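You operate a simulated robot arm through the tools that you are given. There is no shell and no other tool. Be economical: measure what you need, move in short steps, check, and stop when the job is done.

You run a simulated two-armed robot. Do the job below in one go: nothing can be reset, and whatever is moved stays where it is left.

Task
Pick up the short pink block with one hand, pass it to the other hand and put it on the steel rollers of the stacker. Put the purple plate on top of the block three oh five. Do these in any order. Set down upright: short pink block, purple plate.

It is judged by the outcome, as a careful person would: the job done as asked, and still so three seconds after it is handed in. It fails if anything else is knocked over, pushed out of place, dropped, spilled or broken.

Robot
Two 7-joint arms with two-finger parallel grippers on one trunk, on a base that drives. Base frame: it is fixed to the floor where the robot stands at the start and does not move with it; the origin is under the middle of the robot, x ahead of it, y to its left, z up; the surface under the hand at the start is at about z = 1000. Readings come in mm, degrees, newtons and seconds.
The left shoulder is at the start at [20, 113, 1322], the right one opposite. With the tool pointing down near the work surface each hand reaches from about 240 to 600 mm from the robot's upright axis, wherever it stands, measured 20 degrees to its own side. Places, roughly: block three oh five [-2500, 4000, 1000]; purple plate [1250, 1500, 750]; short pink block (15x4x10 cm) [500, 0, 1000]; steel rollers of the stacker (24x30 cm) [1500, 1440, 1000]. Payload 1.57 kg a hand.
The TCP of each hand is the grasp point between the finger pads, 30 mm short of the fingertips. In the tool frame z runs along the fingers and y along their closing line. Largest opening 80 mm; finger width 17, thickness 12; the body of the gripper, 40 by 82 mm, starts 80 mm behind the TCP.
Orientation is that of the tool frame in the base frame, as a unit quaternion [x, y, z, w]. With the fingers straight down and closing along the base's y, the tool's x points along the base's -x, its y along +y and its z along -z.

Tools
- The arms move only by the tool move_arm. It takes "left_targets", "right_targets" or both (then of equal length, played together; a hand with none holds still); each is a list of rows, each a list of 7 numbers: the gripper command, from -1 (shut) to 1 (fully open), values between in proportion, then the shift along the tool's x, y, z in mm, then the turn, a rotation vector about the tool's x, y, z in degrees. In form: [[grip, dx, dy, dz, ax, ay, az], ...]. A call has 1 to 8 rows; each row shifts and turns the commanded pose from where the row before left it, along the tool's axes as they then stand. Rows are played at 5 a second. More than 50 mm and 8.6 degrees between two rows, or a gripper value outside its range, and nothing of the call is played. Where a pose cannot be reached the arm comes as near as it can. A force on the tool above 40 N (or 10 N above the force at the start of the call, whichever is more), or a blocked arm, ends the call early, and 0.2 s more pass. Each finger travels about 45 mm/s and halts on what it meets, pressing with about 23 N; the grip force reading is that of the motor and also rises with nothing between the fingers. The clock runs only during rows and for 0.2 s after the last one: add rows that do not move to give the fingers time. The reply holds the time, the measured pose of the TCP, the force on the tool along the base axes, the opening and the grip force, in the units named above and with some noise, with the torque about the TCP (base axes, N m) and any sound that the robot's microphone picked up, and new pictures: "views" is both (left out), scene, wrist or none (wrist: the cameras of the hands that moved).
- Cameras (640 x 400 px; columns grow to the right, rows downward): "scene" is now at [97.6, -7.6, 1451.3]; the picture's right is [-0.08, -1.00, 0.00], its down [-0.55, 0.05, -0.83] and it looks along [0.83, -0.07, -0.56] (base axes); focal length 276 px, centre (320, 200). "left" rides on the left gripper at [72, 7, -122] in its tool frame; the picture's right is [-0.09, 1.00, 0.00], its down [-0.84, -0.08, -0.54] and it looks along [-0.54, -0.05, 0.84] (tool axes); focal length 238 px, centre (320, 200). "right" rides on the right gripper at [72, -7, -122] in its tool frame; the picture's right is [0.09, 1.00, 0.00], its down [-0.84, 0.08, -0.54] and it looks along [-0.54, 0.05, 0.84] (tool axes); focal length 238 px, centre (320, 200). There is no depth. A picture from a camera that has moved, and an enlarged one, comes with that camera's place and axes in the base frame and with its lens.
- slide_trunk(by): slides the trunk up (or, below 0, down) by that many mm; the arms and the scene camera ride with it, the base frame stays. It gives what a move gives, with no picture.
- drive_base(legs): drives the robot by 1 to 6 legs, each [ahead, left, turn to the left] in mm, mm and degrees, along the robot's own axes; the way and the turn of a leg run together, so that a leg with both is an arc; at most 1500 mm and 180 degrees a leg. The arms and the cameras ride along, it lands a little off, and it stops where it bumps. It gives what a move gives, and a new picture of the scene camera.
- head_to(pan, tilt): turns the head with the scene camera to pan (to the left, within 80 degrees either way) and tilt (down, from -29 to 69), counted from straight ahead of the robot. It gives what a move gives, and a new picture of the scene camera.
- inspect(camera, box): a new picture of the part [left, top, right, bottom] of that camera's present view, enlarged. No time passes.
- job_done(): hands the job in; it is judged then, once.

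Work in short steps. Places have to be worked out from the pictures, the camera data and where the tool is seen: move nearer, look again, correct. Check each grasp and each placing, and mend what went wrong. You have 165 turns and 260 pictures in all, those below and enlarged ones among them. Open the grippers and draw the arms clear of the work before you hand the job in, unless the task says otherwise; then end with one line.

The tools are called after "Call:" as a command line: name --argument value ..., lists and objects as JSON in quotes. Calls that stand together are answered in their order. move_arm: Moves the arms, as the interface text tells. Its arguments: {"type":"object","properties":{"left_targets":{"type":"array","items":{"type":"array","items":{"type":"number"}}},"right_targets":{"type":"array","items":{"type":"array","items":{"type":"number"}}},"views":{"type":"string","enum":["both","scene","wrist","none"]}},"required":[]} The other tools are called the same way: slide_trunk (by) slides the trunk up or down; drive_base (legs) drives the base; head_to (pan, tilt) turns the head that bears the scene camera; inspect (camera, box) takes an enlarged picture of a part of a camera's view; job_done () hands the job in.

At the start:

```text
t: 0.0
left_position: [439.9, 145.6, 1300.0]
left_tcp_rot: [0.0, 1.0, 0.0, 0.0]
left_ft_force: [-0.1, 0.4, -1.0]
left_torque: [0.02, -0.03, 0.01]
left_opening: 80.2
left_gripper_force: 0.0
right_position: [366.2, -164.6, 1268.5]
right_tcp_rot: [0.001, 1.0, 0.0, -0.001]
right_ft_force: [-0.2, 0.8, -0.3]
right_torque: [0.01, 0.02, 0.0]
right_opening: 79.9
right_gripper_force: 0.1
trunk travel left (down, up): [-375.0, 195.0]
robot x, y, heading: [-1.5, 3.6, -0.1]
head pan, tilt: [-4.7, 33.7]
```

scene: 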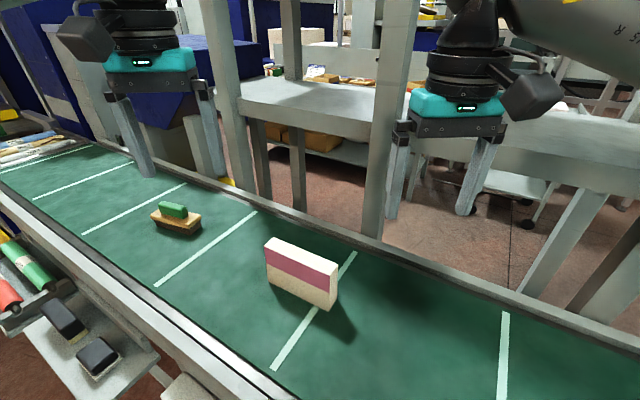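
right: 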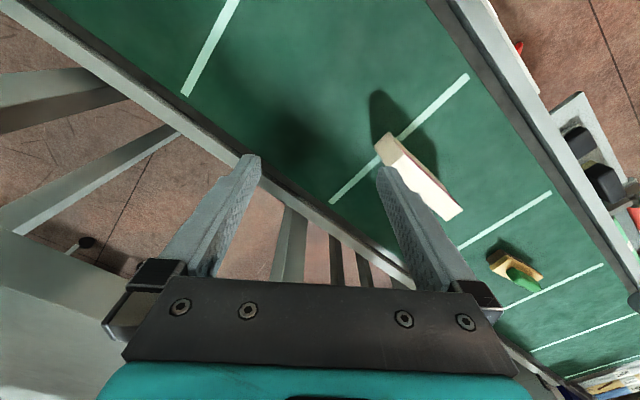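
left: 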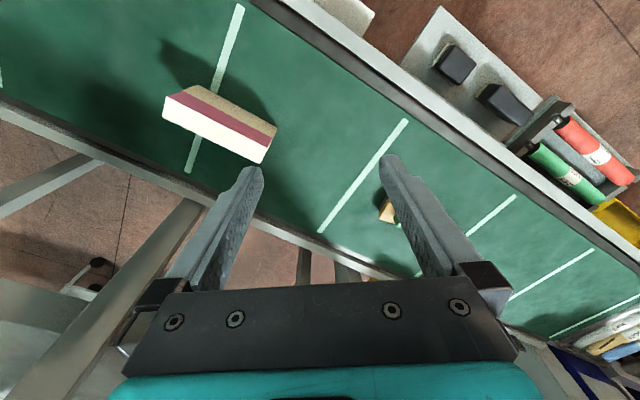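

I'll start by looking around to learn the layout before moving: the pink block stands on the green belt near (450, 5), its length running about 27° off the base y.

Call:
head_to --pan 50 --tilt 20

Call:
inspect --camera "left" --box '[100, 40, 420, 240]'

```text
t: 1.2
left_position: [439.3, 146.4, 1300.6]
left_tcp_rot: [-0.001, 1.0, 0.0, 0.0]
left_ft_force: [-0.1, -0.4, -0.1]
left_torque: [0.0, -0.02, -0.01]
left_opening: 79.9
left_gripper_force: 0.1
right_position: [366.4, -164.3, 1268.0]
right_tcp_rot: [0.001, 1.0, 0.0, 0.0]
right_ft_force: [0.5, -0.5, 0.1]
right_torque: [0.02, 0.01, 0.0]
right_opening: 80.0
right_gripper_force: 0.0
trunk travel left (down, up): [-375.0, 195.0]
robot x, y, heading: [-1.3, 0.5, 0.4]
head pan, tilt: [50.0, 20.0]
camera scene: at [69.1, 71.0, 1473.2], right [0.77, -0.64, 0.0], down [-0.22, -0.26, -0.94], along [0.6, 0.72, -0.34], focal length 276 px, centre (320, 200)
```

scene: 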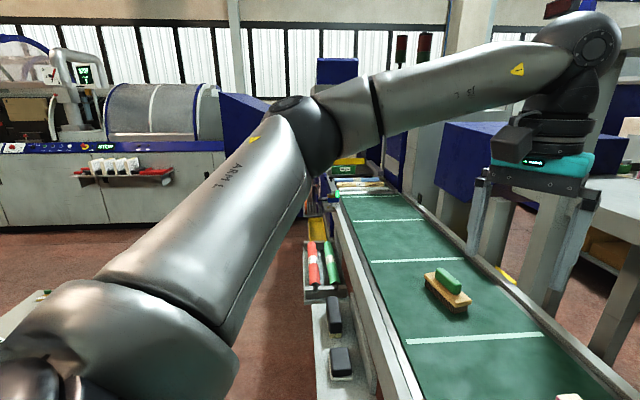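

```text
2.00 times, centred on (260, 140) of left
camera zoom: at [367.9, 152.0, 1421.4], right [0.09, 1.0, 0.0], down [0.84, -0.08, 0.54], along [0.54, -0.05, -0.84], focal length 477 px, centre (440, 320)
```

zoom: 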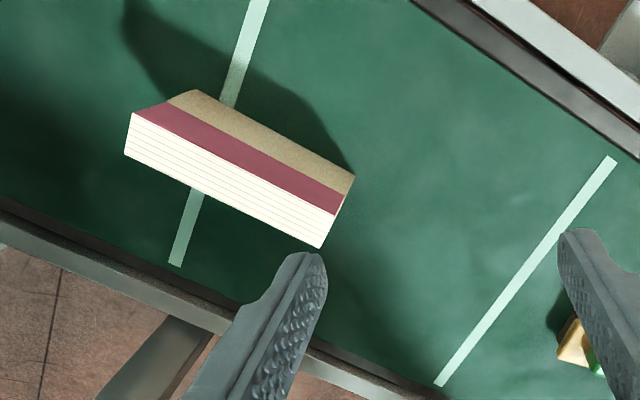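

The belt runs diagonally to the left-front and ends near (1260, 1130), where the stacker should be; the floor left of it looks free. I look closer at that end.

Call:
inspect --camera "scene" --box '[280, 100, 440, 200]'

Call:
inspect --camera "scene" --box '[240, 180, 560, 400]'

Call:
head_to --pan 0 --tilt 60

```text
4.00 times, centred on (360, 150) of scene
camera zoom: at [69.1, 71.0, 1473.2], right [0.77, -0.64, 0.0], down [-0.22, -0.26, -0.94], along [0.6, 0.72, -0.34], focal length 1106 px, centre (160, 400)
```

zoom: 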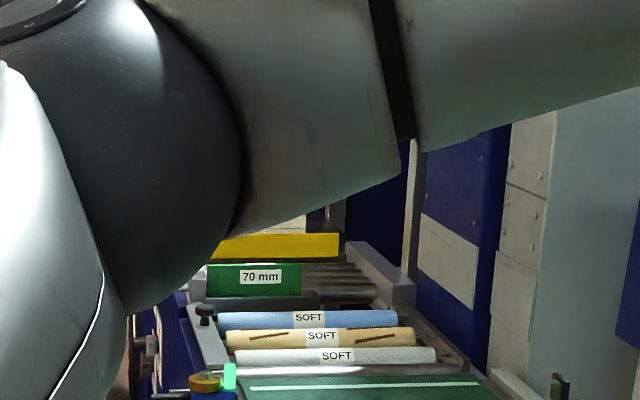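

```text
1.82 times, centred on (400, 290) of scene
camera zoom: at [69.1, 71.0, 1473.2], right [0.77, -0.64, 0.0], down [-0.22, -0.26, -0.94], along [0.6, 0.72, -0.34], focal length 503 px, centre (174, 36)
```

zoom: 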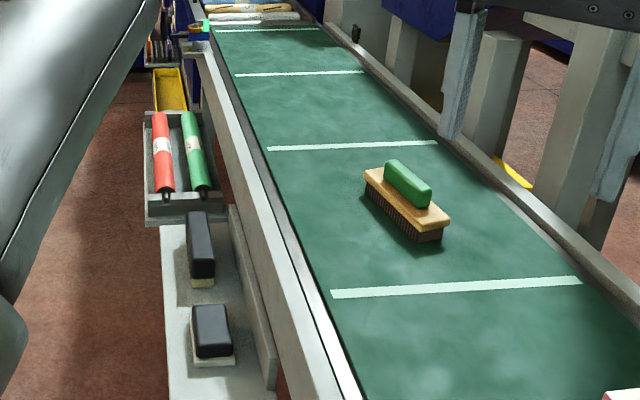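

```text
t: 2.4
left_position: [440.1, 145.7, 1299.3]
left_tcp_rot: [0.0, 1.0, 0.0, 0.0]
left_ft_force: [0.2, -0.2, -0.3]
left_torque: [0.03, 0.01, -0.01]
left_opening: 80.0
left_gripper_force: 0.0
right_position: [366.1, -163.9, 1268.1]
right_tcp_rot: [0.001, 1.0, 0.0, 0.001]
right_ft_force: [0.4, -0.5, 0.2]
right_torque: [0.0, -0.01, -0.03]
right_opening: 80.3
right_gripper_force: 0.0
trunk travel left (down, up): [-375.0, 195.0]
robot x, y, heading: [-0.0, 2.8, -0.0]
head pan, tilt: [0.0, 60.0]
camera scene: at [75.9, -0.2, 1415.1], right [0.0, -1.0, 0.0], down [-0.87, 0.0, -0.5], along [0.5, 0.0, -0.87], focal length 276 px, centre (320, 200)
```

scene: 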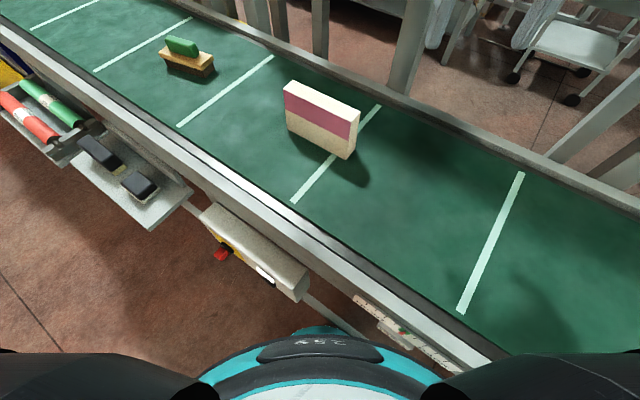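

I zoom on the block to fix its place.

Call:
inspect --camera "scene" --box '[270, 70, 390, 170]'

```text
4.00 times, centred on (330, 120) of scene
camera zoom: at [75.9, -0.2, 1415.1], right [0.0, -1.0, 0.0], down [-0.87, 0.0, -0.5], along [0.5, 0.0, -0.87], focal length 1106 px, centre (280, 520)
```

zoom: 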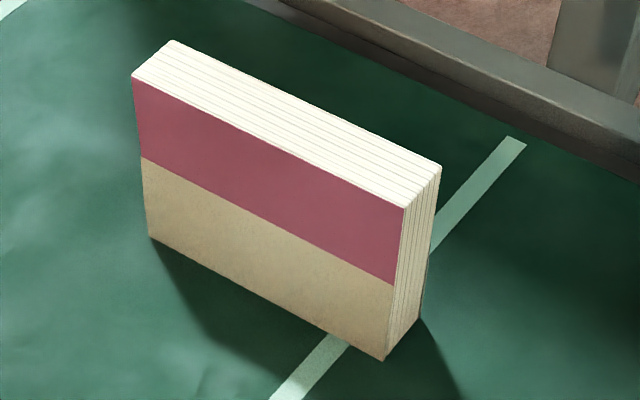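

The book stands with its centre near (477, -3), top near z 1082, length along (0.57, 0.82). I'll grip its right end with the right hand, turned +55° and tilted outward so the left hand has room later; first the turn.

Call:
move_arm --right_targets '[[1, 0, 0, 0, 0, 0, -7.9], [1, 0, 0, 0, 0, 0, -7.9], [1, 0, 0, 0, 0, 0, -7.9], [1, 0, 0, 0, 0, 0, -7.9], [1, 0, 0, 0, 0, 0, -7.9], [1, 0, 0, 0, 0, 0, -7.9], [1, 0, 0, 0, 0, 0, -7.8], [1, 0, 0, 0, 0, 0, 0]]' --views "none"

```text
t: 4.2
left_position: [440.0, 144.9, 1300.4]
left_tcp_rot: [0.0, 1.0, 0.0, 0.0]
left_ft_force: [0.9, 0.3, 0.3]
left_torque: [0.0, 0.01, 0.04]
left_opening: 80.0
left_gripper_force: 0.0
right_position: [366.8, -164.7, 1268.7]
right_tcp_rot: [-0.463, 0.886, 0.001, 0.001]
right_ft_force: [0.9, -0.6, 0.4]
right_torque: [0.01, -0.04, 0.0]
right_opening: 79.8
right_gripper_force: 0.0
trunk travel left (down, up): [-375.0, 195.0]
robot x, y, heading: [-2.2, 2.4, -0.1]
head pan, tilt: [0.0, 60.0]
```

The turn worked. Now I slide along the book's length to above its right half and come down to z ≈ 1180, with the outward tilt of 15°.

Call:
move_arm --right_targets '[[1, -39, 0.5, 15, 0, 0, 0], [1, -39, 0.5, 15, 0, 0, 0], [1, -39, 0.5, 15, 0, 0, 0], [1, -38, 0.5, 15, 0, 0, 0], [1, 0, 0, 28, 0, 0, 0], [1, 0, 0, 0, 0, -7.5, 0], [1, 0, 0, 0, 0, -7.5, 0], [1, 0, 0, 0, 0, 0, 0]]'

```text
t: 6.0
left_position: [439.1, 145.1, 1300.4]
left_tcp_rot: [-0.001, 1.0, -0.001, 0.0]
left_ft_force: [0.0, -0.3, 1.7]
left_torque: [-0.03, 0.02, 0.01]
left_opening: 79.7
left_gripper_force: 0.0
right_position: [441.5, -51.1, 1186.7]
right_tcp_rot: [-0.459, 0.879, 0.06, 0.117]
right_ft_force: [-0.1, 0.5, -0.5]
right_torque: [0.0, -0.01, -0.01]
right_opening: 80.0
right_gripper_force: 0.0
right hand out of reach, approached as far as the arm can: row 4
trunk travel left (down, up): [-375.0, 195.0]
robot x, y, heading: [4.0, 2.0, -0.1]
head pan, tilt: [0.0, 60.0]
camera scene: at [75.9, 0.0, 1415.1], right [0.0, -1.0, 0.0], down [-0.87, 0.0, -0.5], along [0.5, 0.0, -0.87], focal length 276 px, centre (320, 200)
camera right: at [390.5, -137.0, 1286.7], right [-0.87, 0.5, -0.02], down [0.32, 0.59, 0.74], along [0.38, 0.64, -0.67], focal length 238 px, centre (320, 200)
```

scene: 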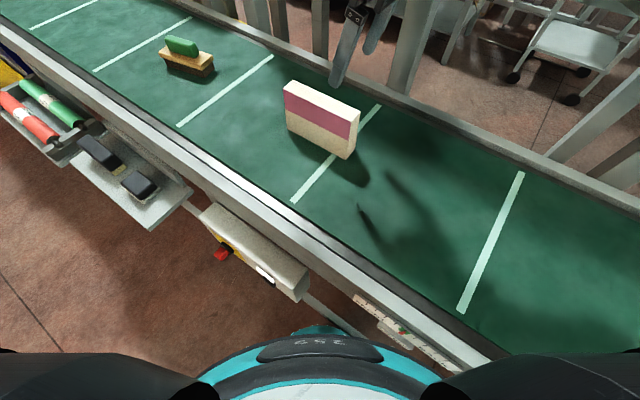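
right: 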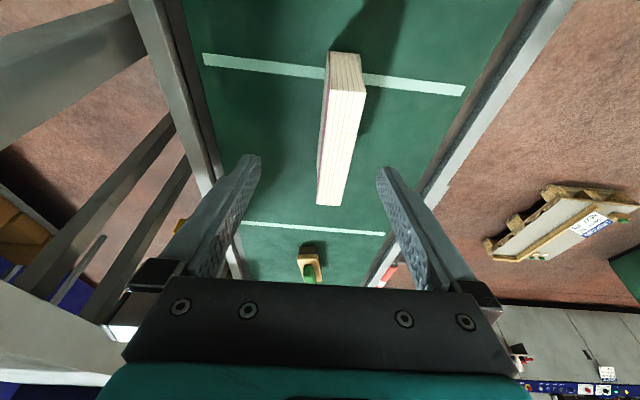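

Comparing the scene and wrist views, the belt is at z ≈ 1000, and the book's top at ≈1097, its centre near (454, 0), thickness ≈30. I shift 19 mm across and go half-way down, then look.

Call:
move_arm --right_targets '[[1, 9, 19, 0, 0, 0, 0], [1, 10, 0, 25, 0, 0, 0], [1, 0, 0, 25, 0, 0, 0], [1, 0, 0, 0, 0, 0, 0]]'

```text
t: 7.0
left_position: [439.5, 145.3, 1300.6]
left_tcp_rot: [0.0, 1.0, 0.0, 0.0]
left_ft_force: [-0.2, -0.4, -0.5]
left_torque: [-0.01, 0.0, 0.0]
left_opening: 79.8
left_gripper_force: 0.0
right_position: [422.4, -45.9, 1134.0]
right_tcp_rot: [-0.458, 0.879, 0.061, 0.117]
right_ft_force: [-0.3, -0.5, -0.1]
right_torque: [-0.01, 0.0, 0.01]
right_opening: 79.5
right_gripper_force: 0.1
trunk travel left (down, up): [-375.0, 195.0]
robot x, y, heading: [-1.0, 0.3, 0.2]
head pan, tilt: [0.0, 60.0]
camera scene: at [75.8, -0.5, 1415.1], right [0.0, -1.0, 0.0], down [-0.87, 0.0, -0.5], along [0.5, 0.0, -0.87], focal length 276 px, centre (320, 200)
camera right: at [370.8, -131.1, 1233.5], right [-0.87, 0.5, -0.02], down [0.32, 0.59, 0.74], along [0.38, 0.64, -0.67], focal length 238 px, centre (320, 200)
```

scene: 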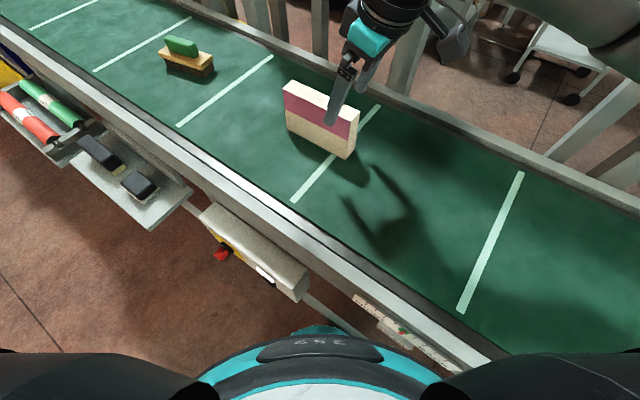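
right: 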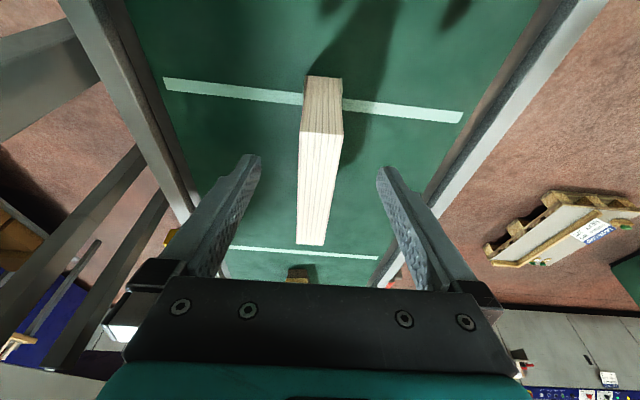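

The book is centred between the fingers. I go straight down the tool axis 70 mm and close.

Call:
move_arm --right_targets '[[1, 0, 0, 25, 0, 0, 0], [1, 0, 0, 25, 0, 0, 0], [1, 0, 0, 20, 0, 0, 0], [1, 0, 0, 0, 0, 0, 0], [-1, 0, 0, 0, 0, 0, 0], [-1, 0, 0, 0, 0, 0, 0], [-1, 0, 0, 0, 0, 0, 0], [-1, 0, 0, 0, 0, 0, 0]]'

```text
t: 8.8
left_position: [439.6, 145.0, 1299.5]
left_tcp_rot: [0.0, 1.0, 0.0, -0.001]
left_ft_force: [0.0, 0.4, -0.7]
left_torque: [0.0, 0.01, 0.0]
left_opening: 79.7
left_gripper_force: 0.0
right_position: [434.4, -30.3, 1065.7]
right_tcp_rot: [-0.458, 0.879, 0.061, 0.118]
right_ft_force: [0.0, 0.1, -0.5]
right_torque: [0.03, 0.02, -0.01]
right_opening: 29.9
right_gripper_force: 21.6
trunk travel left (down, up): [-375.0, 195.0]
robot x, y, heading: [-0.7, -3.0, 0.1]
head pan, tilt: [0.0, 60.0]
camera scene: at [75.9, -0.3, 1415.1], right [0.0, -1.0, 0.0], down [-0.87, 0.0, -0.5], along [0.5, 0.0, -0.87], focal length 276 px, centre (320, 200)
camera right: at [382.7, -115.7, 1165.1], right [-0.87, 0.5, -0.02], down [0.32, 0.59, 0.74], along [0.38, 0.63, -0.67], focal length 238 px, centre (320, 200)
```

scene: 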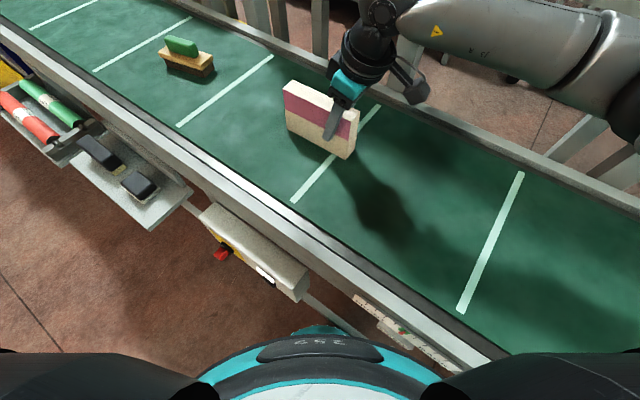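
right: 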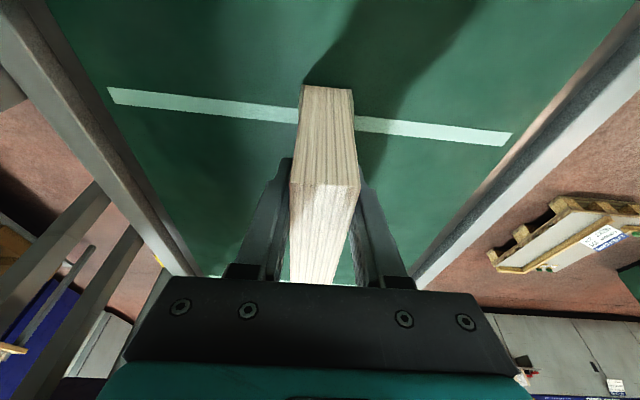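

Gripped (opening 30, force 21.6). I lift it 60 mm straight up.

Call:
move_arm --right_targets '[[-1, -5.2, 0, -19.3, 0, 0, 0], [-1, -5.2, 0, -19.3, 0, 0, 0], [-1, -5.2, 0, -19.3, 0, 0, 0], [-1, 0, 0, 0, 0, 0, 0]]' --views "scene"

```text
t: 9.8
left_position: [440.7, 144.4, 1301.8]
left_tcp_rot: [0.0, 1.0, 0.0, 0.0]
left_ft_force: [-0.5, 1.0, -0.1]
left_torque: [-0.01, -0.01, 0.02]
left_opening: 79.8
left_gripper_force: 0.1
right_position: [433.1, -30.8, 1127.1]
right_tcp_rot: [-0.458, 0.879, 0.06, 0.115]
right_ft_force: [0.3, 0.3, -3.3]
right_torque: [-0.11, 0.08, -0.01]
right_opening: 29.9
right_gripper_force: 23.2
trunk travel left (down, up): [-375.0, 195.0]
robot x, y, heading: [1.7, 1.8, 0.3]
head pan, tilt: [0.0, 60.0]
camera scene: at [76.2, -0.4, 1415.0], right [0.0, -1.0, 0.0], down [-0.87, 0.0, -0.5], along [0.5, 0.0, -0.87], focal length 276 px, centre (320, 200)
```

scene: 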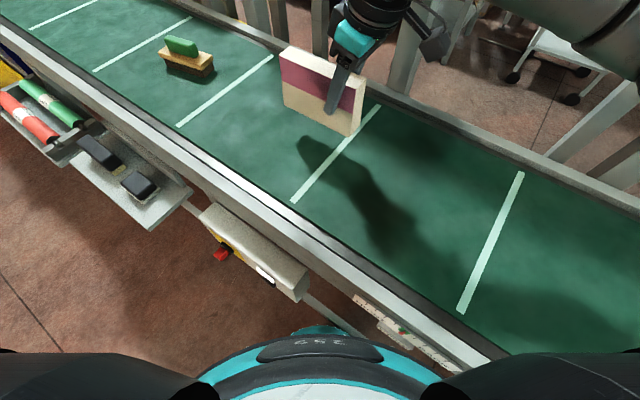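

Lifted cleanly (≈3.3 N). I turn the right hand +35° about the vertical so the book lies along y, and start turning the left hand -90° to face it.

Call:
move_arm --right_targets '[[-1, 0, 0, 0, -1.59, 0, -5.92], [-1, 0, 0, 0, -1.59, 0, -5.92], [-1, 0, 0, 0, -1.59, 0, -5.92], [-1, 0, 0, 0, -1.59, 0, -5.92], [-1, 0, 0, 0, -1.59, 0, -5.92], [-1, 0, 0, 0, -1.11, 0, -4.15], [-1, 0, 0, 0, 0, 0, 0], [-1, 0, 0, 0, 0, 0, 0]]' --left_targets '[[1, 0, 0, 0, 0, 0, 8.5], [1, 0, 0, 0, 0, 0, 8.5], [1, 0, 0, 0, 0, 0, 8.5], [1, 0, 0, 0, 0, 0, 8.5], [1, 0, 0, 0, 0, 0, 8.5], [1, 0, 0, 0, 0, 0, 8.5], [1, 0, 0, 0, 0, 0, 8.5], [1, 0, 0, 0, 0, 0, 8.5]]' --views "scene"

```text
t: 11.6
left_position: [357.6, 97.6, 1281.2]
left_tcp_rot: [0.558, 0.83, 0.001, 0.001]
left_ft_force: [0.6, 0.0, 0.0]
left_torque: [0.02, -0.01, 0.03]
left_opening: 80.3
left_gripper_force: 0.1
left hand out of reach, approached as far as the arm can: row 6, 7, 8
right_position: [434.4, -30.5, 1126.1]
right_tcp_rot: [-0.496, 0.858, 0.065, 0.113]
right_ft_force: [-0.5, 0.1, -3.1]
right_torque: [-0.1, 0.03, 0.0]
right_opening: 29.9
right_gripper_force: 22.9
right hand out of reach, approached as far as the arm can: row 1, 2, 3, 4, 5
trunk travel left (down, up): [-375.0, 195.0]
robot x, y, heading: [-2.2, -2.3, -0.0]
head pan, tilt: [0.0, 60.0]
camera scene: at [75.7, -0.6, 1415.1], right [0.0, -1.0, 0.0], down [-0.87, 0.0, -0.5], along [0.5, 0.0, -0.87], focal length 276 px, centre (320, 200)
```

scene: 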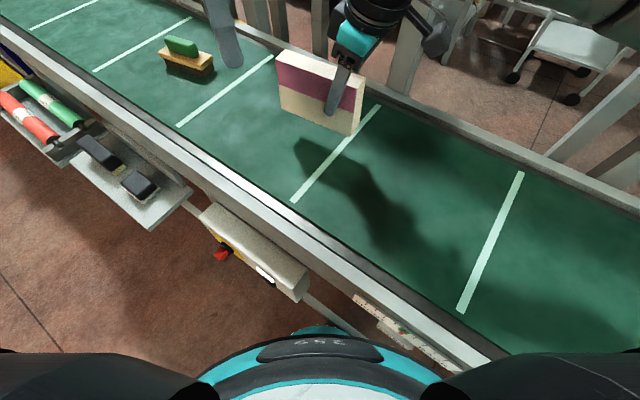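

Both wrists meet their limits at about 60° of turn, so instead the left hand will keep its camera on the robot's side, turned +60°, but tilted outward by ~30°, which keeps it clear of the right hand. I turn the left hand back first.

Call:
move_arm --left_targets '[[1, 0, 0, 0, 0, 0, -8.5], [1, 0, 0, 0, 0, 0, -8.5], [1, 0, 0, 0, 0, 0, -8.5], [1, 0, 0, 0, 0, 0, -8.5], [1, 0, 0, 0, 0, 0, -8.5], [1, 0, 0, 0, 0, 0, -8.5], [1, 0, 0, 0, 0, 0, -8.5], [1, 0, 0, 0, 0, 0, -8.5]]' --views "none"

Call:
move_arm --left_targets '[[1, -30, 45, 0, 0, 0, 0], [1, -30, 45, 0, 0, 0, -8.5], [1, 0, 0, 0, 0, 0, -8.5], [1, 0, 0, 0, 0, 0, -8.5], [1, 0, 0, 0, 0, 0, -8.5], [1, 0, 0, 0, 0, 0, -8.5], [1, 0, 0, 0, 0, 0, -8.5], [1, 0, 0, 0, 0, 0, -8.5]]' --views "scene"

```text
t: 13.4
left_position: [358.1, 96.5, 1281.6]
left_tcp_rot: [-0.002, 1.0, 0.0, 0.0]
left_ft_force: [-0.6, -0.1, 0.2]
left_torque: [0.0, -0.03, 0.03]
left_opening: 79.8
left_gripper_force: 0.1
right_position: [434.3, -30.7, 1126.8]
right_tcp_rot: [-0.497, 0.858, 0.065, 0.113]
right_ft_force: [-0.1, 0.2, -3.8]
right_torque: [-0.15, 0.07, -0.02]
right_opening: 29.8
right_gripper_force: 22.7
trunk travel left (down, up): [-375.0, 195.0]
robot x, y, heading: [-1.6, -3.8, 0.2]
head pan, tilt: [0.0, 60.0]
```

```text
refused: row 1 steps farther than a row can; nothing moved
```

Row too long; I split the shift.

Call:
move_arm --left_targets '[[1, -25, 40, 0, 0, 0, 0], [1, -25, 40, 0, 0, 0, -8.5], [1, 0, 0, 0, 0, 0, -8.5], [1, 0, 0, 0, 0, 0, -8.5], [1, 0, 0, 0, 0, 0, -8.5], [1, 0, 0, 0, 0, 0, -8.5], [1, 0, 0, 0, 0, 0, -8.5], [1, 0, 0, 0, 0, 0, -8.5]]' --views "scene"

```text
t: 15.2
left_position: [407.7, 176.1, 1280.2]
left_tcp_rot: [-0.498, 0.867, 0.0, 0.0]
left_ft_force: [-0.7, 0.4, 0.1]
left_torque: [0.0, -0.02, 0.02]
left_opening: 80.1
left_gripper_force: 0.1
right_position: [433.2, -30.4, 1125.6]
right_tcp_rot: [-0.497, 0.858, 0.065, 0.112]
right_ft_force: [0.2, -0.4, -2.2]
right_torque: [-0.11, 0.06, -0.03]
right_opening: 29.8
right_gripper_force: 23.1
trunk travel left (down, up): [-375.0, 195.0]
robot x, y, heading: [1.5, 0.8, -0.1]
head pan, tilt: [0.0, 60.0]
camera scene: at [76.1, -0.3, 1415.1], right [0.0, -1.0, 0.0], down [-0.87, 0.0, -0.5], along [0.5, 0.0, -0.87], focal length 276 px, centre (320, 200)
```

scene: 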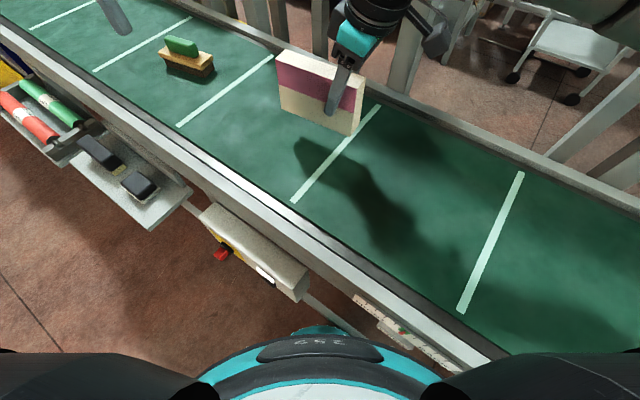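

The left hand reached +60°. Now I tilt it 30° outward and bring it to a stand-off 100 mm before the book's free end.

Call:
move_arm --left_targets '[[1, 0, 0, 0, 0, 7.5, 0], [1, 0, 0, 0, 0, 7.5, 0], [1, 0, 0, 0, 0, 7.5, 0], [1, 0, 0, 0, 0, 7.5, 0], [1, 0, -42, 10, 0, 0, 0], [1, 0, -42, 20, 0, 0, 0], [1, 1.5, -42, 30, 0, 0, 0], [1, 0, 0, 0, 0, 0, 0]]'

```text
refused: row 7 steps farther than a row can; nothing moved
```

Slightly shorter steps.

Call:
move_arm --left_targets '[[1, 0, 0, 0, 0, 7.5, 0], [1, 0, 0, 0, 0, 7.5, 0], [1, 0, 0, 0, 0, 7.5, 0], [1, 0, 0, 0, 0, 7.5, 0], [1, 0, -42, 15, 0, 0, 0], [1, 0, -42, 20, 0, 0, 0], [1, 1.5, -42, 25, 0, 0, 0], [1, 0, 0, 15, 0, 0, 0]]'

```text
t: 17.0
left_position: [496.6, 80.2, 1217.7]
left_tcp_rot: [-0.48, 0.838, -0.13, -0.224]
left_ft_force: [0.0, 0.8, 0.2]
left_torque: [-0.02, -0.01, 0.0]
left_opening: 80.0
left_gripper_force: 0.0
right_position: [434.5, -29.5, 1127.8]
right_tcp_rot: [-0.497, 0.858, 0.065, 0.114]
right_ft_force: [-0.1, 0.5, -2.6]
right_torque: [-0.12, 0.02, 0.01]
right_opening: 30.1
right_gripper_force: 22.8
trunk travel left (down, up): [-375.0, 195.0]
robot x, y, heading: [-1.2, 2.6, 0.2]
head pan, tilt: [0.0, 60.0]
camera scene: at [75.6, 0.9, 1415.1], right [0.0, -1.0, 0.0], down [-0.87, 0.0, -0.5], along [0.5, 0.0, -0.87], focal length 276 px, centre (320, 200)
camera left: at [490.6, 83.0, 1358.7], right [-0.82, 0.57, -0.05], down [0.57, 0.82, 0.05], along [0.07, 0.01, -1.0], focal length 238 px, centre (320, 200)
```

scene: 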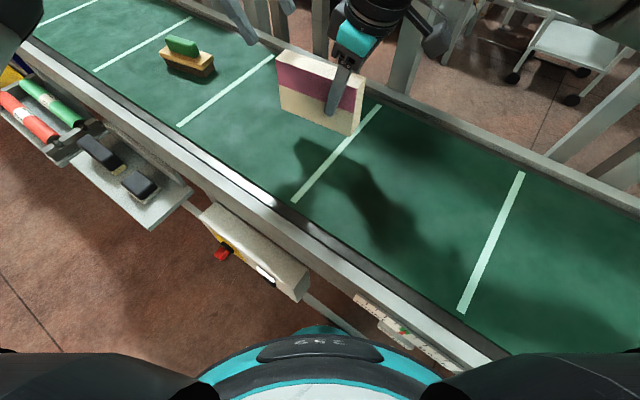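
left: 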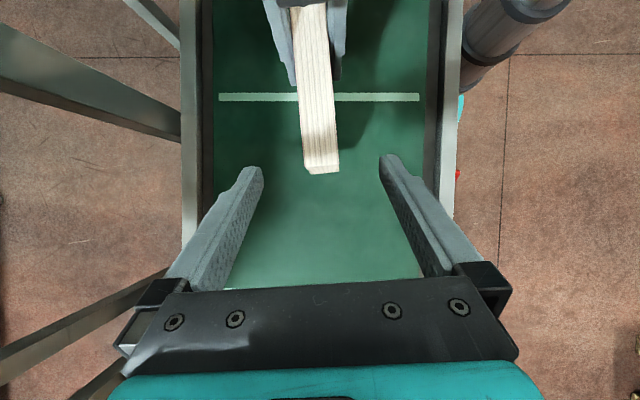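

The left hand is well lined up with the book's free end. I go in 97 mm along its tool axis without closing yet.

Call:
move_arm --left_targets '[[1, 0, 0, 25, 0, 0, 0], [1, 0, 0, 25, 0, 0, 0], [1, 0, 0, 25, 0, 0, 0], [1, 0, 0, 22, 0, 0, 0], [1, 0, 0, 0, 0, 0, 0]]'

```text
t: 18.2
left_position: [473.1, 37.7, 1133.0]
left_tcp_rot: [-0.48, 0.839, -0.129, -0.224]
left_ft_force: [-0.2, 1.0, -0.3]
left_torque: [-0.02, 0.0, 0.01]
left_opening: 80.0
left_gripper_force: 0.0
right_position: [434.5, -32.0, 1125.6]
right_tcp_rot: [-0.498, 0.857, 0.065, 0.113]
right_ft_force: [-0.6, -0.3, -2.7]
right_torque: [-0.11, 0.07, -0.01]
right_opening: 29.6
right_gripper_force: 23.1
trunk travel left (down, up): [-375.0, 195.0]
robot x, y, heading: [0.5, -1.9, 0.1]
head pan, tilt: [0.0, 60.0]
camera scene: at [76.0, -0.2, 1415.1], right [0.0, -1.0, 0.0], down [-0.87, 0.0, -0.5], along [0.5, 0.0, -0.87], focal length 276 px, centre (320, 200)
camera left: at [466.8, 40.6, 1274.6], right [-0.82, 0.57, -0.05], down [0.57, 0.82, 0.05], along [0.07, 0.02, -1.0], focal length 238 px, centre (320, 200)
```

scene: 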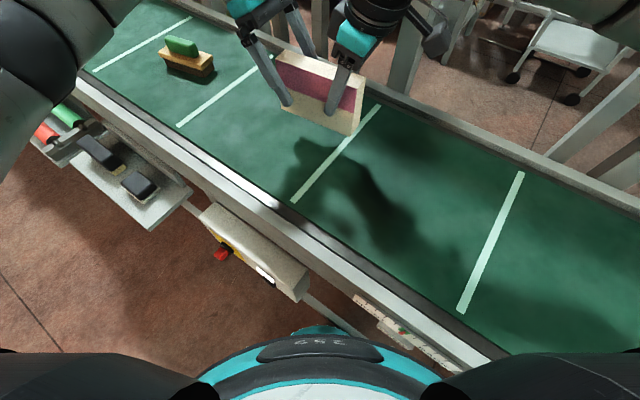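
left: 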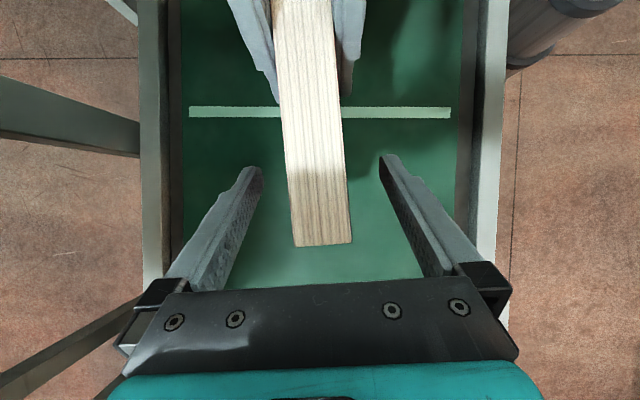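

The free end sits centred between the left fingers; I close the left hand while the right still holds.

Call:
move_arm --left_targets '[[-1, 0, 0, 0, 0, 0, 0], [-1, 0, 0, 0, 0, 0, 0], [-1, 0, 0, 0, 0, 0, 0], [-1, 0, 0, 0, 0, 0, 0], [-1, 0, 0, 0, 0, 0, 0]]' --views "wrist"

```text
t: 19.4
left_position: [473.2, 37.3, 1133.7]
left_tcp_rot: [-0.479, 0.838, -0.129, -0.225]
left_ft_force: [0.1, -1.0, 0.3]
left_torque: [-0.13, -0.2, 0.4]
left_opening: 29.8
left_gripper_force: 22.6
right_position: [434.4, -29.6, 1126.2]
right_tcp_rot: [-0.497, 0.858, 0.065, 0.114]
right_ft_force: [-1.6, 0.6, -2.4]
right_torque: [0.09, 0.23, -0.31]
right_opening: 30.0
right_gripper_force: 22.9
trunk travel left (down, up): [-375.0, 195.0]
robot x, y, heading: [-1.1, -0.6, 0.1]
head pan, tilt: [0.0, 60.0]
camera left: at [467.1, 40.6, 1274.9], right [-0.82, 0.57, -0.05], down [0.57, 0.82, 0.05], along [0.07, 0.02, -1.0], focal length 238 px, centre (320, 200)
```

left: 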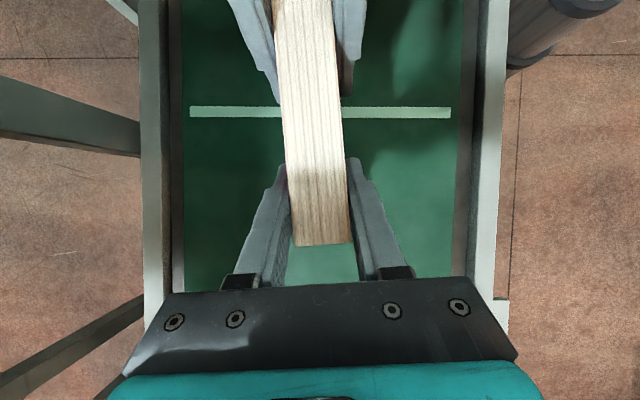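

Both hands hold the book; small stresses. I open the right hand without moving it.

Call:
move_arm --right_targets '[[1, 0, 0, 0, 0, 0, 0], [1, 0, 0, 0, 0, 0, 0], [1, 0, 0, 0, 0, 0, 0], [1, 0, 0, 0, 0, 0, 0]]' --views "both"

```text
t: 20.4
left_position: [473.4, 37.3, 1135.0]
left_tcp_rot: [-0.479, 0.839, -0.128, -0.225]
left_ft_force: [1.3, 1.3, 0.7]
left_torque: [0.15, -0.05, -0.04]
left_opening: 29.9
left_gripper_force: 23.1
right_position: [434.5, -29.8, 1126.2]
right_tcp_rot: [-0.497, 0.858, 0.066, 0.114]
right_ft_force: [-0.4, -1.0, -1.2]
right_torque: [-0.02, -0.01, -0.01]
right_opening: 79.7
right_gripper_force: 0.1
trunk travel left (down, up): [-375.0, 195.0]
robot x, y, heading: [-0.3, -0.2, -0.2]
head pan, tilt: [0.0, 60.0]
camera scene: at [76.1, -0.3, 1415.1], right [0.0, -1.0, 0.0], down [-0.87, 0.0, -0.5], along [0.5, 0.0, -0.87], focal length 276 px, centre (320, 200)
camera right: at [390.4, -120.5, 1225.6], right [-0.91, 0.42, -0.02], down [0.26, 0.62, 0.74], along [0.32, 0.67, -0.67], focal length 238 px, centre (320, 200)
```

scene: 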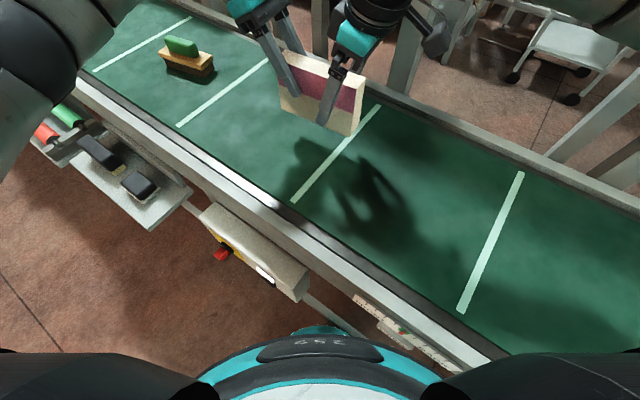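
right: 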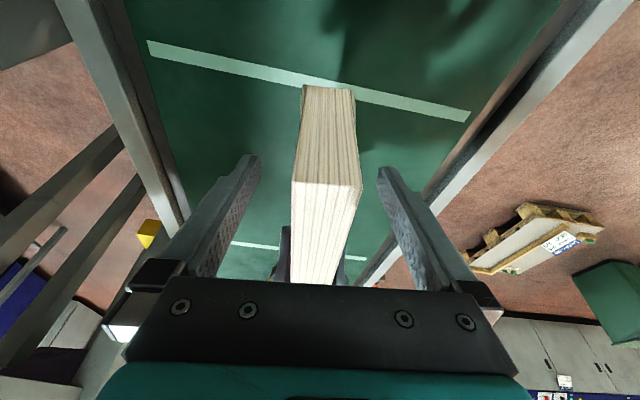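

The left hand alone holds the book now. I draw the right hand back along its axis 150 mm and fold it away to its own side.

Call:
move_arm --right_targets '[[1, 0, 0, -40, 0, 0, 0], [1, 0, 0, -40, 0, 0, 0], [1, 0, 0, -40, 0, 0, 0], [1, 0, 0, -30, 0, 7.5, 0], [1, 30, 0, 0, 0, 7.5, 0], [1, 40, 0, 0, 0, 0, 8], [1, 40, 0, 0, 0, 0, 8], [1, 20, 0, 0, 0, 0, 8]]' --views "scene"

```text
t: 22.2
left_position: [473.5, 38.0, 1132.9]
left_tcp_rot: [-0.479, 0.838, -0.129, -0.225]
left_ft_force: [1.2, 0.1, -0.1]
left_torque: [0.14, -0.05, 0.01]
left_opening: 29.7
left_gripper_force: 23.2
right_position: [321.5, -188.4, 1252.4]
right_tcp_rot: [-0.328, 0.945, 0.0, 0.0]
right_ft_force: [-0.6, 1.1, 0.8]
right_torque: [-0.01, 0.03, 0.0]
right_opening: 80.0
right_gripper_force: 0.1
right hand out of reach, approached as far as the arm can: row 1
trunk travel left (down, up): [-375.0, 195.0]
robot x, y, heading: [-0.5, 2.3, -0.3]
head pan, tilt: [0.0, 60.0]
camera scene: at [75.9, -0.5, 1415.1], right [0.0, -1.0, 0.0], down [-0.87, 0.0, -0.5], along [0.5, 0.0, -0.87], focal length 276 px, centre (320, 200)
```

scene: 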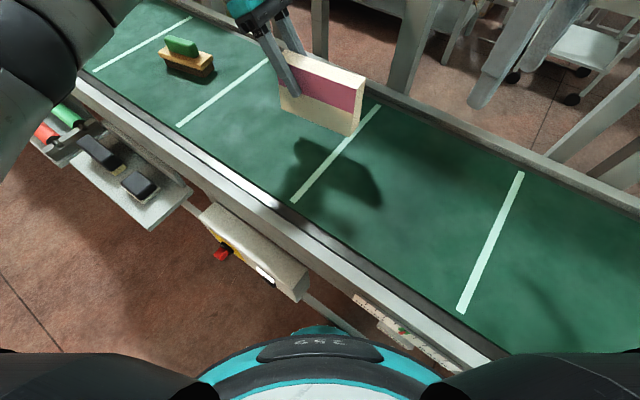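

The book hangs steadily in the left hand. I raise the trunk so everything clears the belt, then look left and right before driving.

Call:
slide_trunk --by 140

Call:
head_to --pan 80 --tilt 25

Call:
head_to --pan -80 --tilt 30

```text
t: 23.9
left_position: [472.6, 38.2, 1273.2]
left_tcp_rot: [-0.48, 0.838, -0.129, -0.225]
left_ft_force: [-0.3, -0.5, -3.3]
left_torque: [0.12, -0.1, 0.01]
left_opening: 30.1
left_gripper_force: 22.9
right_position: [322.4, -187.6, 1393.3]
right_tcp_rot: [-0.329, 0.944, 0.0, 0.0]
right_ft_force: [-0.1, 0.4, -0.3]
right_torque: [0.01, -0.02, -0.02]
right_opening: 79.9
right_gripper_force: 0.0
trunk travel left (down, up): [-515.0, 55.0]
robot x, y, heading: [-0.1, -3.2, -0.0]
head pan, tilt: [0.0, 60.0]
```

```text
t: 25.4
left_position: [473.4, 37.9, 1274.4]
left_tcp_rot: [-0.479, 0.839, -0.128, -0.225]
left_ft_force: [-0.8, -0.5, -3.1]
left_torque: [0.11, -0.1, 0.01]
left_opening: 29.9
left_gripper_force: 22.8
right_position: [321.8, -186.9, 1393.7]
right_tcp_rot: [-0.328, 0.945, 0.0, 0.001]
right_ft_force: [0.5, 0.3, 0.5]
right_torque: [0.0, 0.0, -0.02]
right_opening: 79.9
right_gripper_force: 0.1
trunk travel left (down, up): [-515.0, 55.0]
robot x, y, heading: [1.0, 3.5, -0.0]
head pan, tilt: [80.0, 25.0]
camera scene: at [25.6, 90.4, 1605.1], right [0.98, -0.17, 0.0], down [-0.07, -0.42, -0.91], along [0.16, 0.89, -0.42], focal length 276 px, centre (320, 200)
```

scene: 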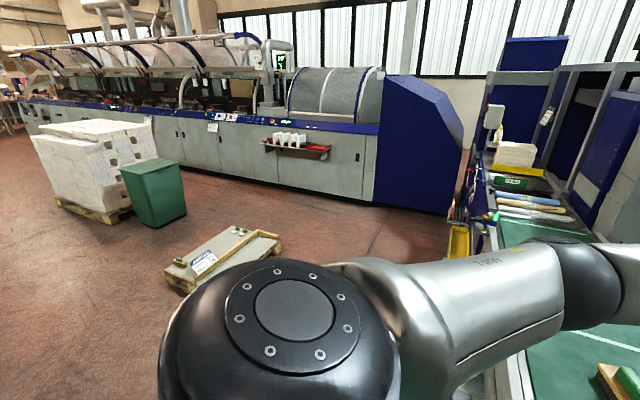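

```text
t: 27.9
left_position: [474.3, 37.9, 1274.0]
left_tcp_rot: [-0.479, 0.839, -0.128, -0.226]
left_ft_force: [0.4, 0.2, -3.3]
left_torque: [0.09, -0.07, 0.0]
left_opening: 29.8
left_gripper_force: 23.1
right_position: [321.6, -188.3, 1393.5]
right_tcp_rot: [-0.329, 0.944, 0.001, 0.001]
right_ft_force: [0.3, -1.0, -0.2]
right_torque: [-0.02, -0.01, 0.0]
right_opening: 80.0
right_gripper_force: 0.0
trunk travel left (down, up): [-515.0, 55.0]
robot x, y, heading: [-1.9, 1.6, 0.1]
head pan, tilt: [-80.0, 30.0]
camera scene: at [25.2, -89.4, 1597.2], right [-0.98, -0.17, 0.0], down [-0.09, 0.49, -0.87], along [0.15, -0.85, -0.5], focal length 276 px, centre (320, 200)
```

scene: 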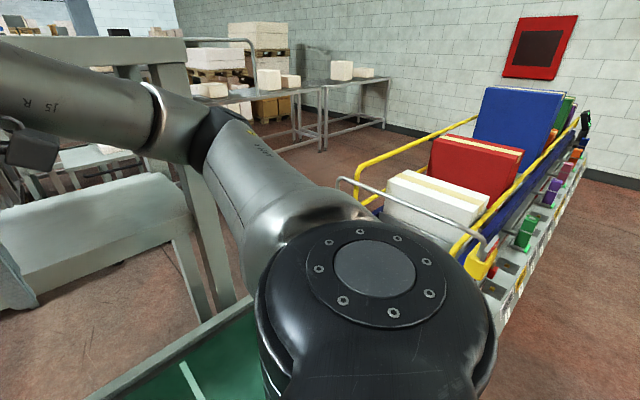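

The way along the belt's near side looks free once I stand off ~350 mm. I back off and drive along the belt toward the stacker, stopping short to look.

Call:
drive_base --legs '[[-287, 200, 0], [680, 980, 0]]'

Call:
head_to --pan 30 --tilt 35

```text
t: 35.9
left_position: [876.3, 1237.4, 1274.2]
left_tcp_rot: [-0.483, 0.837, -0.129, -0.224]
left_ft_force: [0.8, 0.3, -2.9]
left_torque: [0.09, -0.08, 0.0]
left_opening: 29.9
left_gripper_force: 23.0
right_position: [727.0, 1010.8, 1393.1]
right_tcp_rot: [-0.332, 0.943, -0.001, 0.0]
right_ft_force: [-0.4, 0.9, 0.1]
right_torque: [0.05, 0.01, 0.04]
right_opening: 80.1
right_gripper_force: 0.0
trunk travel left (down, up): [-515.0, 55.0]
robot x, y, heading: [401.8, 1196.8, 0.4]
head pan, tilt: [-80.0, 30.0]
camera scene: at [429.0, 1106.7, 1597.2], right [-0.98, -0.18, 0.0], down [-0.09, 0.49, -0.87], along [0.16, -0.85, -0.5], focal length 276 px, centre (320, 200)
```

scene: 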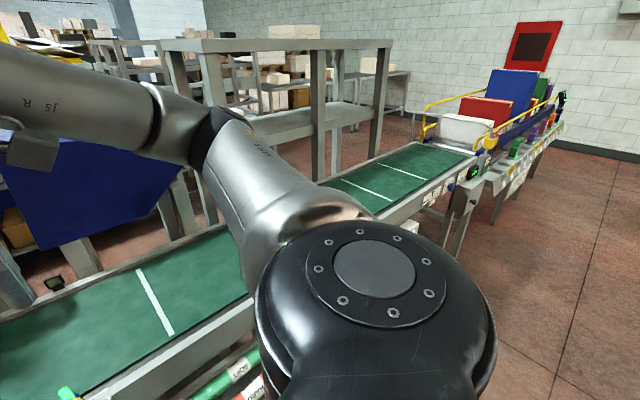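

```text
t: 37.8
left_position: [875.4, 1236.8, 1273.9]
left_tcp_rot: [-0.484, 0.836, -0.13, -0.224]
left_ft_force: [-0.3, 0.2, -3.0]
left_torque: [0.12, -0.07, 0.01]
left_opening: 29.8
left_gripper_force: 22.8
right_position: [726.3, 1009.2, 1394.4]
right_tcp_rot: [-0.331, 0.944, 0.0, 0.001]
right_ft_force: [-0.2, -0.5, 0.3]
right_torque: [-0.01, -0.01, -0.01]
right_opening: 80.1
right_gripper_force: 0.1
trunk travel left (down, up): [-515.0, 55.0]
robot x, y, heading: [405.8, 1194.5, 0.2]
head pan, tilt: [30.0, 35.0]
camera scene: at [488.5, 1240.1, 1589.4], right [0.51, -0.86, 0.0], down [-0.49, -0.29, -0.82], along [0.71, 0.41, -0.57], focal length 276 px, centre (320, 200)
```

scene: 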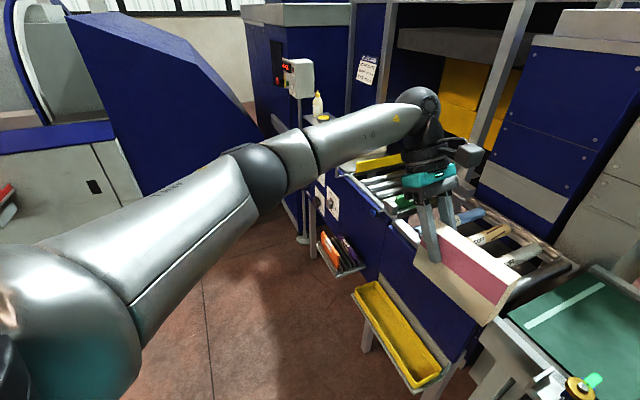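

Call:
inspect --camera "scene" --box '[300, 120, 620, 320]'

Call:
inspect --camera "left" --box '[0, 0, 640, 400]'

Call:
inspect --camera "right" --box '[0, 0, 640, 400]'

```text
2.00 times, centred on (460, 220) of scene
camera zoom: at [488.5, 1240.1, 1589.4], right [0.51, -0.86, 0.0], down [-0.49, -0.29, -0.82], along [0.71, 0.41, -0.57], focal length 553 px, centre (40, 160)
```

zoom: 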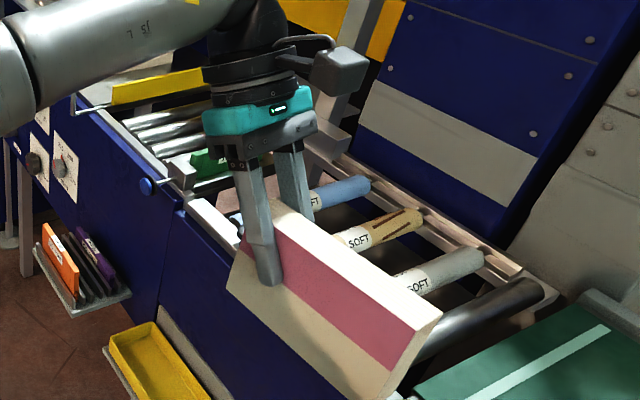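

```text
1.00 times, centred on (320, 200) of left (not enlarged: the box is as wide or as high as the picture)
camera zoom: at [869.7, 1239.8, 1414.8], right [-0.82, 0.57, -0.05], down [0.57, 0.82, 0.05], along [0.07, 0.02, -1.0], focal length 238 px, centre (320, 200)
```

zoom: 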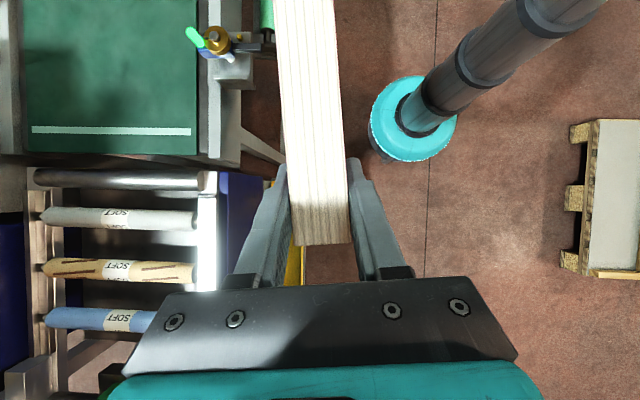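

```text
1.00 times, centred on (320, 200) of right (not enlarged: the box is as wide or as high as the picture)
camera zoom: at [675.5, 961.2, 1515.2], right [-0.7, 0.72, 0.0], down [0.6, 0.58, 0.54], along [0.39, 0.38, -0.84], focal length 238 px, centre (320, 200)
```

zoom: 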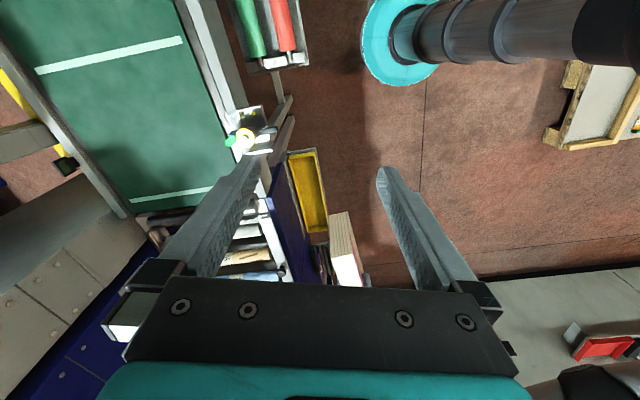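

The steel rollers lie beyond the green "70 mm" bar, and the purple plate seems to stand in a small rack on the blue side wall. I drive 500 mm further along, keeping the stand-off, to see both.

Call:
drive_base --legs '[[285, 410, 0]]'

Call:
head_to --pan 5 --tilt 40

```text
t: 40.7
left_position: [1157.4, 1653.0, 1273.7]
left_tcp_rot: [-0.483, 0.837, -0.13, -0.224]
left_ft_force: [0.9, -0.7, -3.9]
left_torque: [0.09, -0.05, -0.03]
left_opening: 29.8
left_gripper_force: 23.1
right_position: [1008.0, 1425.9, 1392.6]
right_tcp_rot: [-0.332, 0.943, 0.0, 0.0]
right_ft_force: [-0.4, -0.3, -0.1]
right_torque: [-0.02, -0.01, 0.01]
right_opening: 79.8
right_gripper_force: 0.0
trunk travel left (down, up): [-515.0, 55.0]
robot x, y, heading: [682.5, 1607.8, 0.4]
head pan, tilt: [30.0, 35.0]
camera scene: at [770.2, 1655.8, 1589.3], right [0.51, -0.86, 0.0], down [-0.49, -0.29, -0.82], along [0.71, 0.41, -0.57], focal length 276 px, centre (320, 200)
```

scene: 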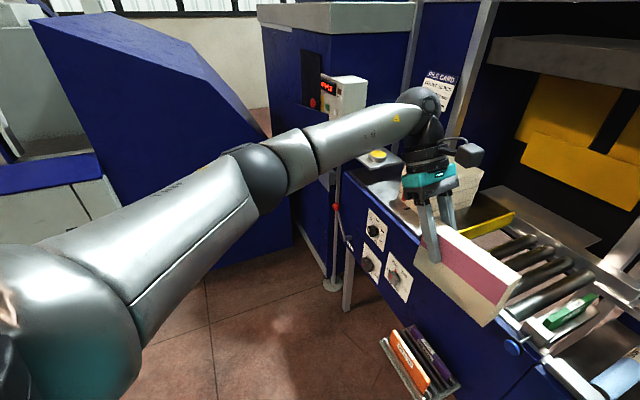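

```text
t: 41.6
left_position: [1157.9, 1652.7, 1273.5]
left_tcp_rot: [-0.483, 0.837, -0.129, -0.224]
left_ft_force: [-0.2, -0.5, -2.5]
left_torque: [0.15, -0.09, -0.04]
left_opening: 29.7
left_gripper_force: 23.4
right_position: [1007.6, 1424.4, 1393.0]
right_tcp_rot: [-0.333, 0.943, 0.0, 0.001]
right_ft_force: [0.5, -0.3, 0.3]
right_torque: [-0.02, 0.02, 0.01]
right_opening: 80.1
right_gripper_force: 0.1
trunk travel left (down, up): [-515.0, 55.0]
robot x, y, heading: [685.7, 1612.6, 0.4]
head pan, tilt: [5.0, 40.0]
camera scene: at [778.6, 1619.0, 1581.8], right [0.1, -1.0, 0.0], down [-0.64, -0.06, -0.77], along [0.76, 0.07, -0.64], focal length 276 px, centre (320, 200)
```

scene: 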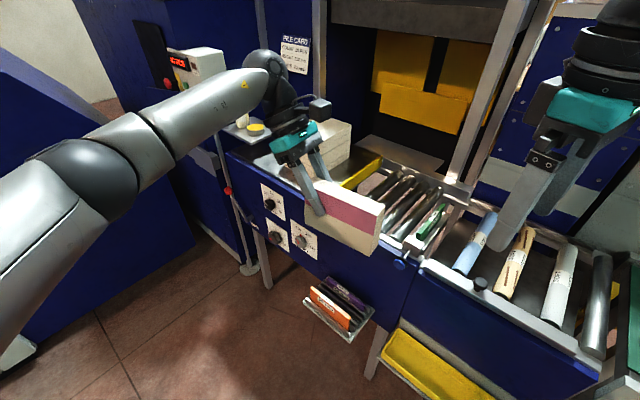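

Call:
inspect --camera "scene" --box '[300, 120, 500, 270]'

Call:
inspect --camera "scene" --box '[290, 240, 410, 350]'

Call:
inspect --camera "scene" --box '[270, 20, 330, 90]'

```text
2.67 times, centred on (400, 195) of scene
camera zoom: at [778.6, 1619.0, 1581.8], right [0.1, -1.0, 0.0], down [-0.64, -0.06, -0.77], along [0.76, 0.07, -0.64], focal length 738 px, centre (107, 213)
```

zoom: 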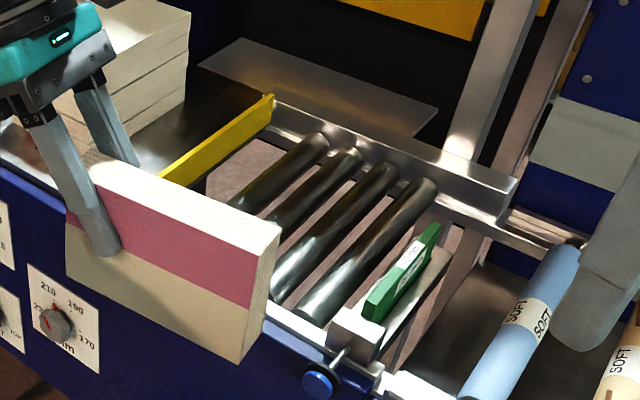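

```text
3.64 times, centred on (350, 295) of scene
camera zoom: at [778.6, 1619.0, 1581.8], right [0.1, -1.0, 0.0], down [-0.64, -0.06, -0.77], along [0.76, 0.07, -0.64], focal length 1006 px, centre (211, -146)
```

zoom: 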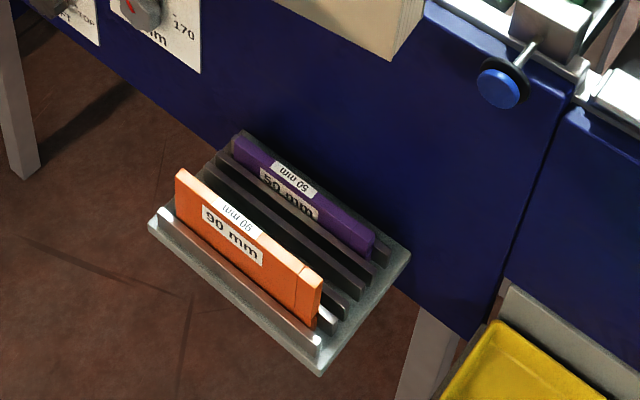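

```text
5.71 times, centred on (300, 55) of scene
camera zoom: at [778.6, 1619.0, 1581.8], right [0.1, -1.0, 0.0], down [-0.64, -0.06, -0.77], along [0.76, 0.07, -0.64], focal length 1580 px, centre (434, 1029)
```

zoom: 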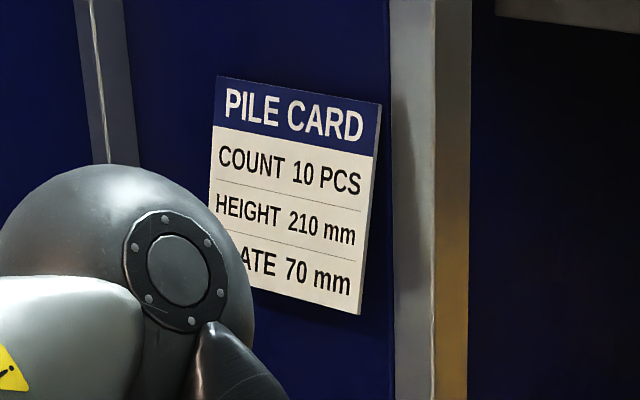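

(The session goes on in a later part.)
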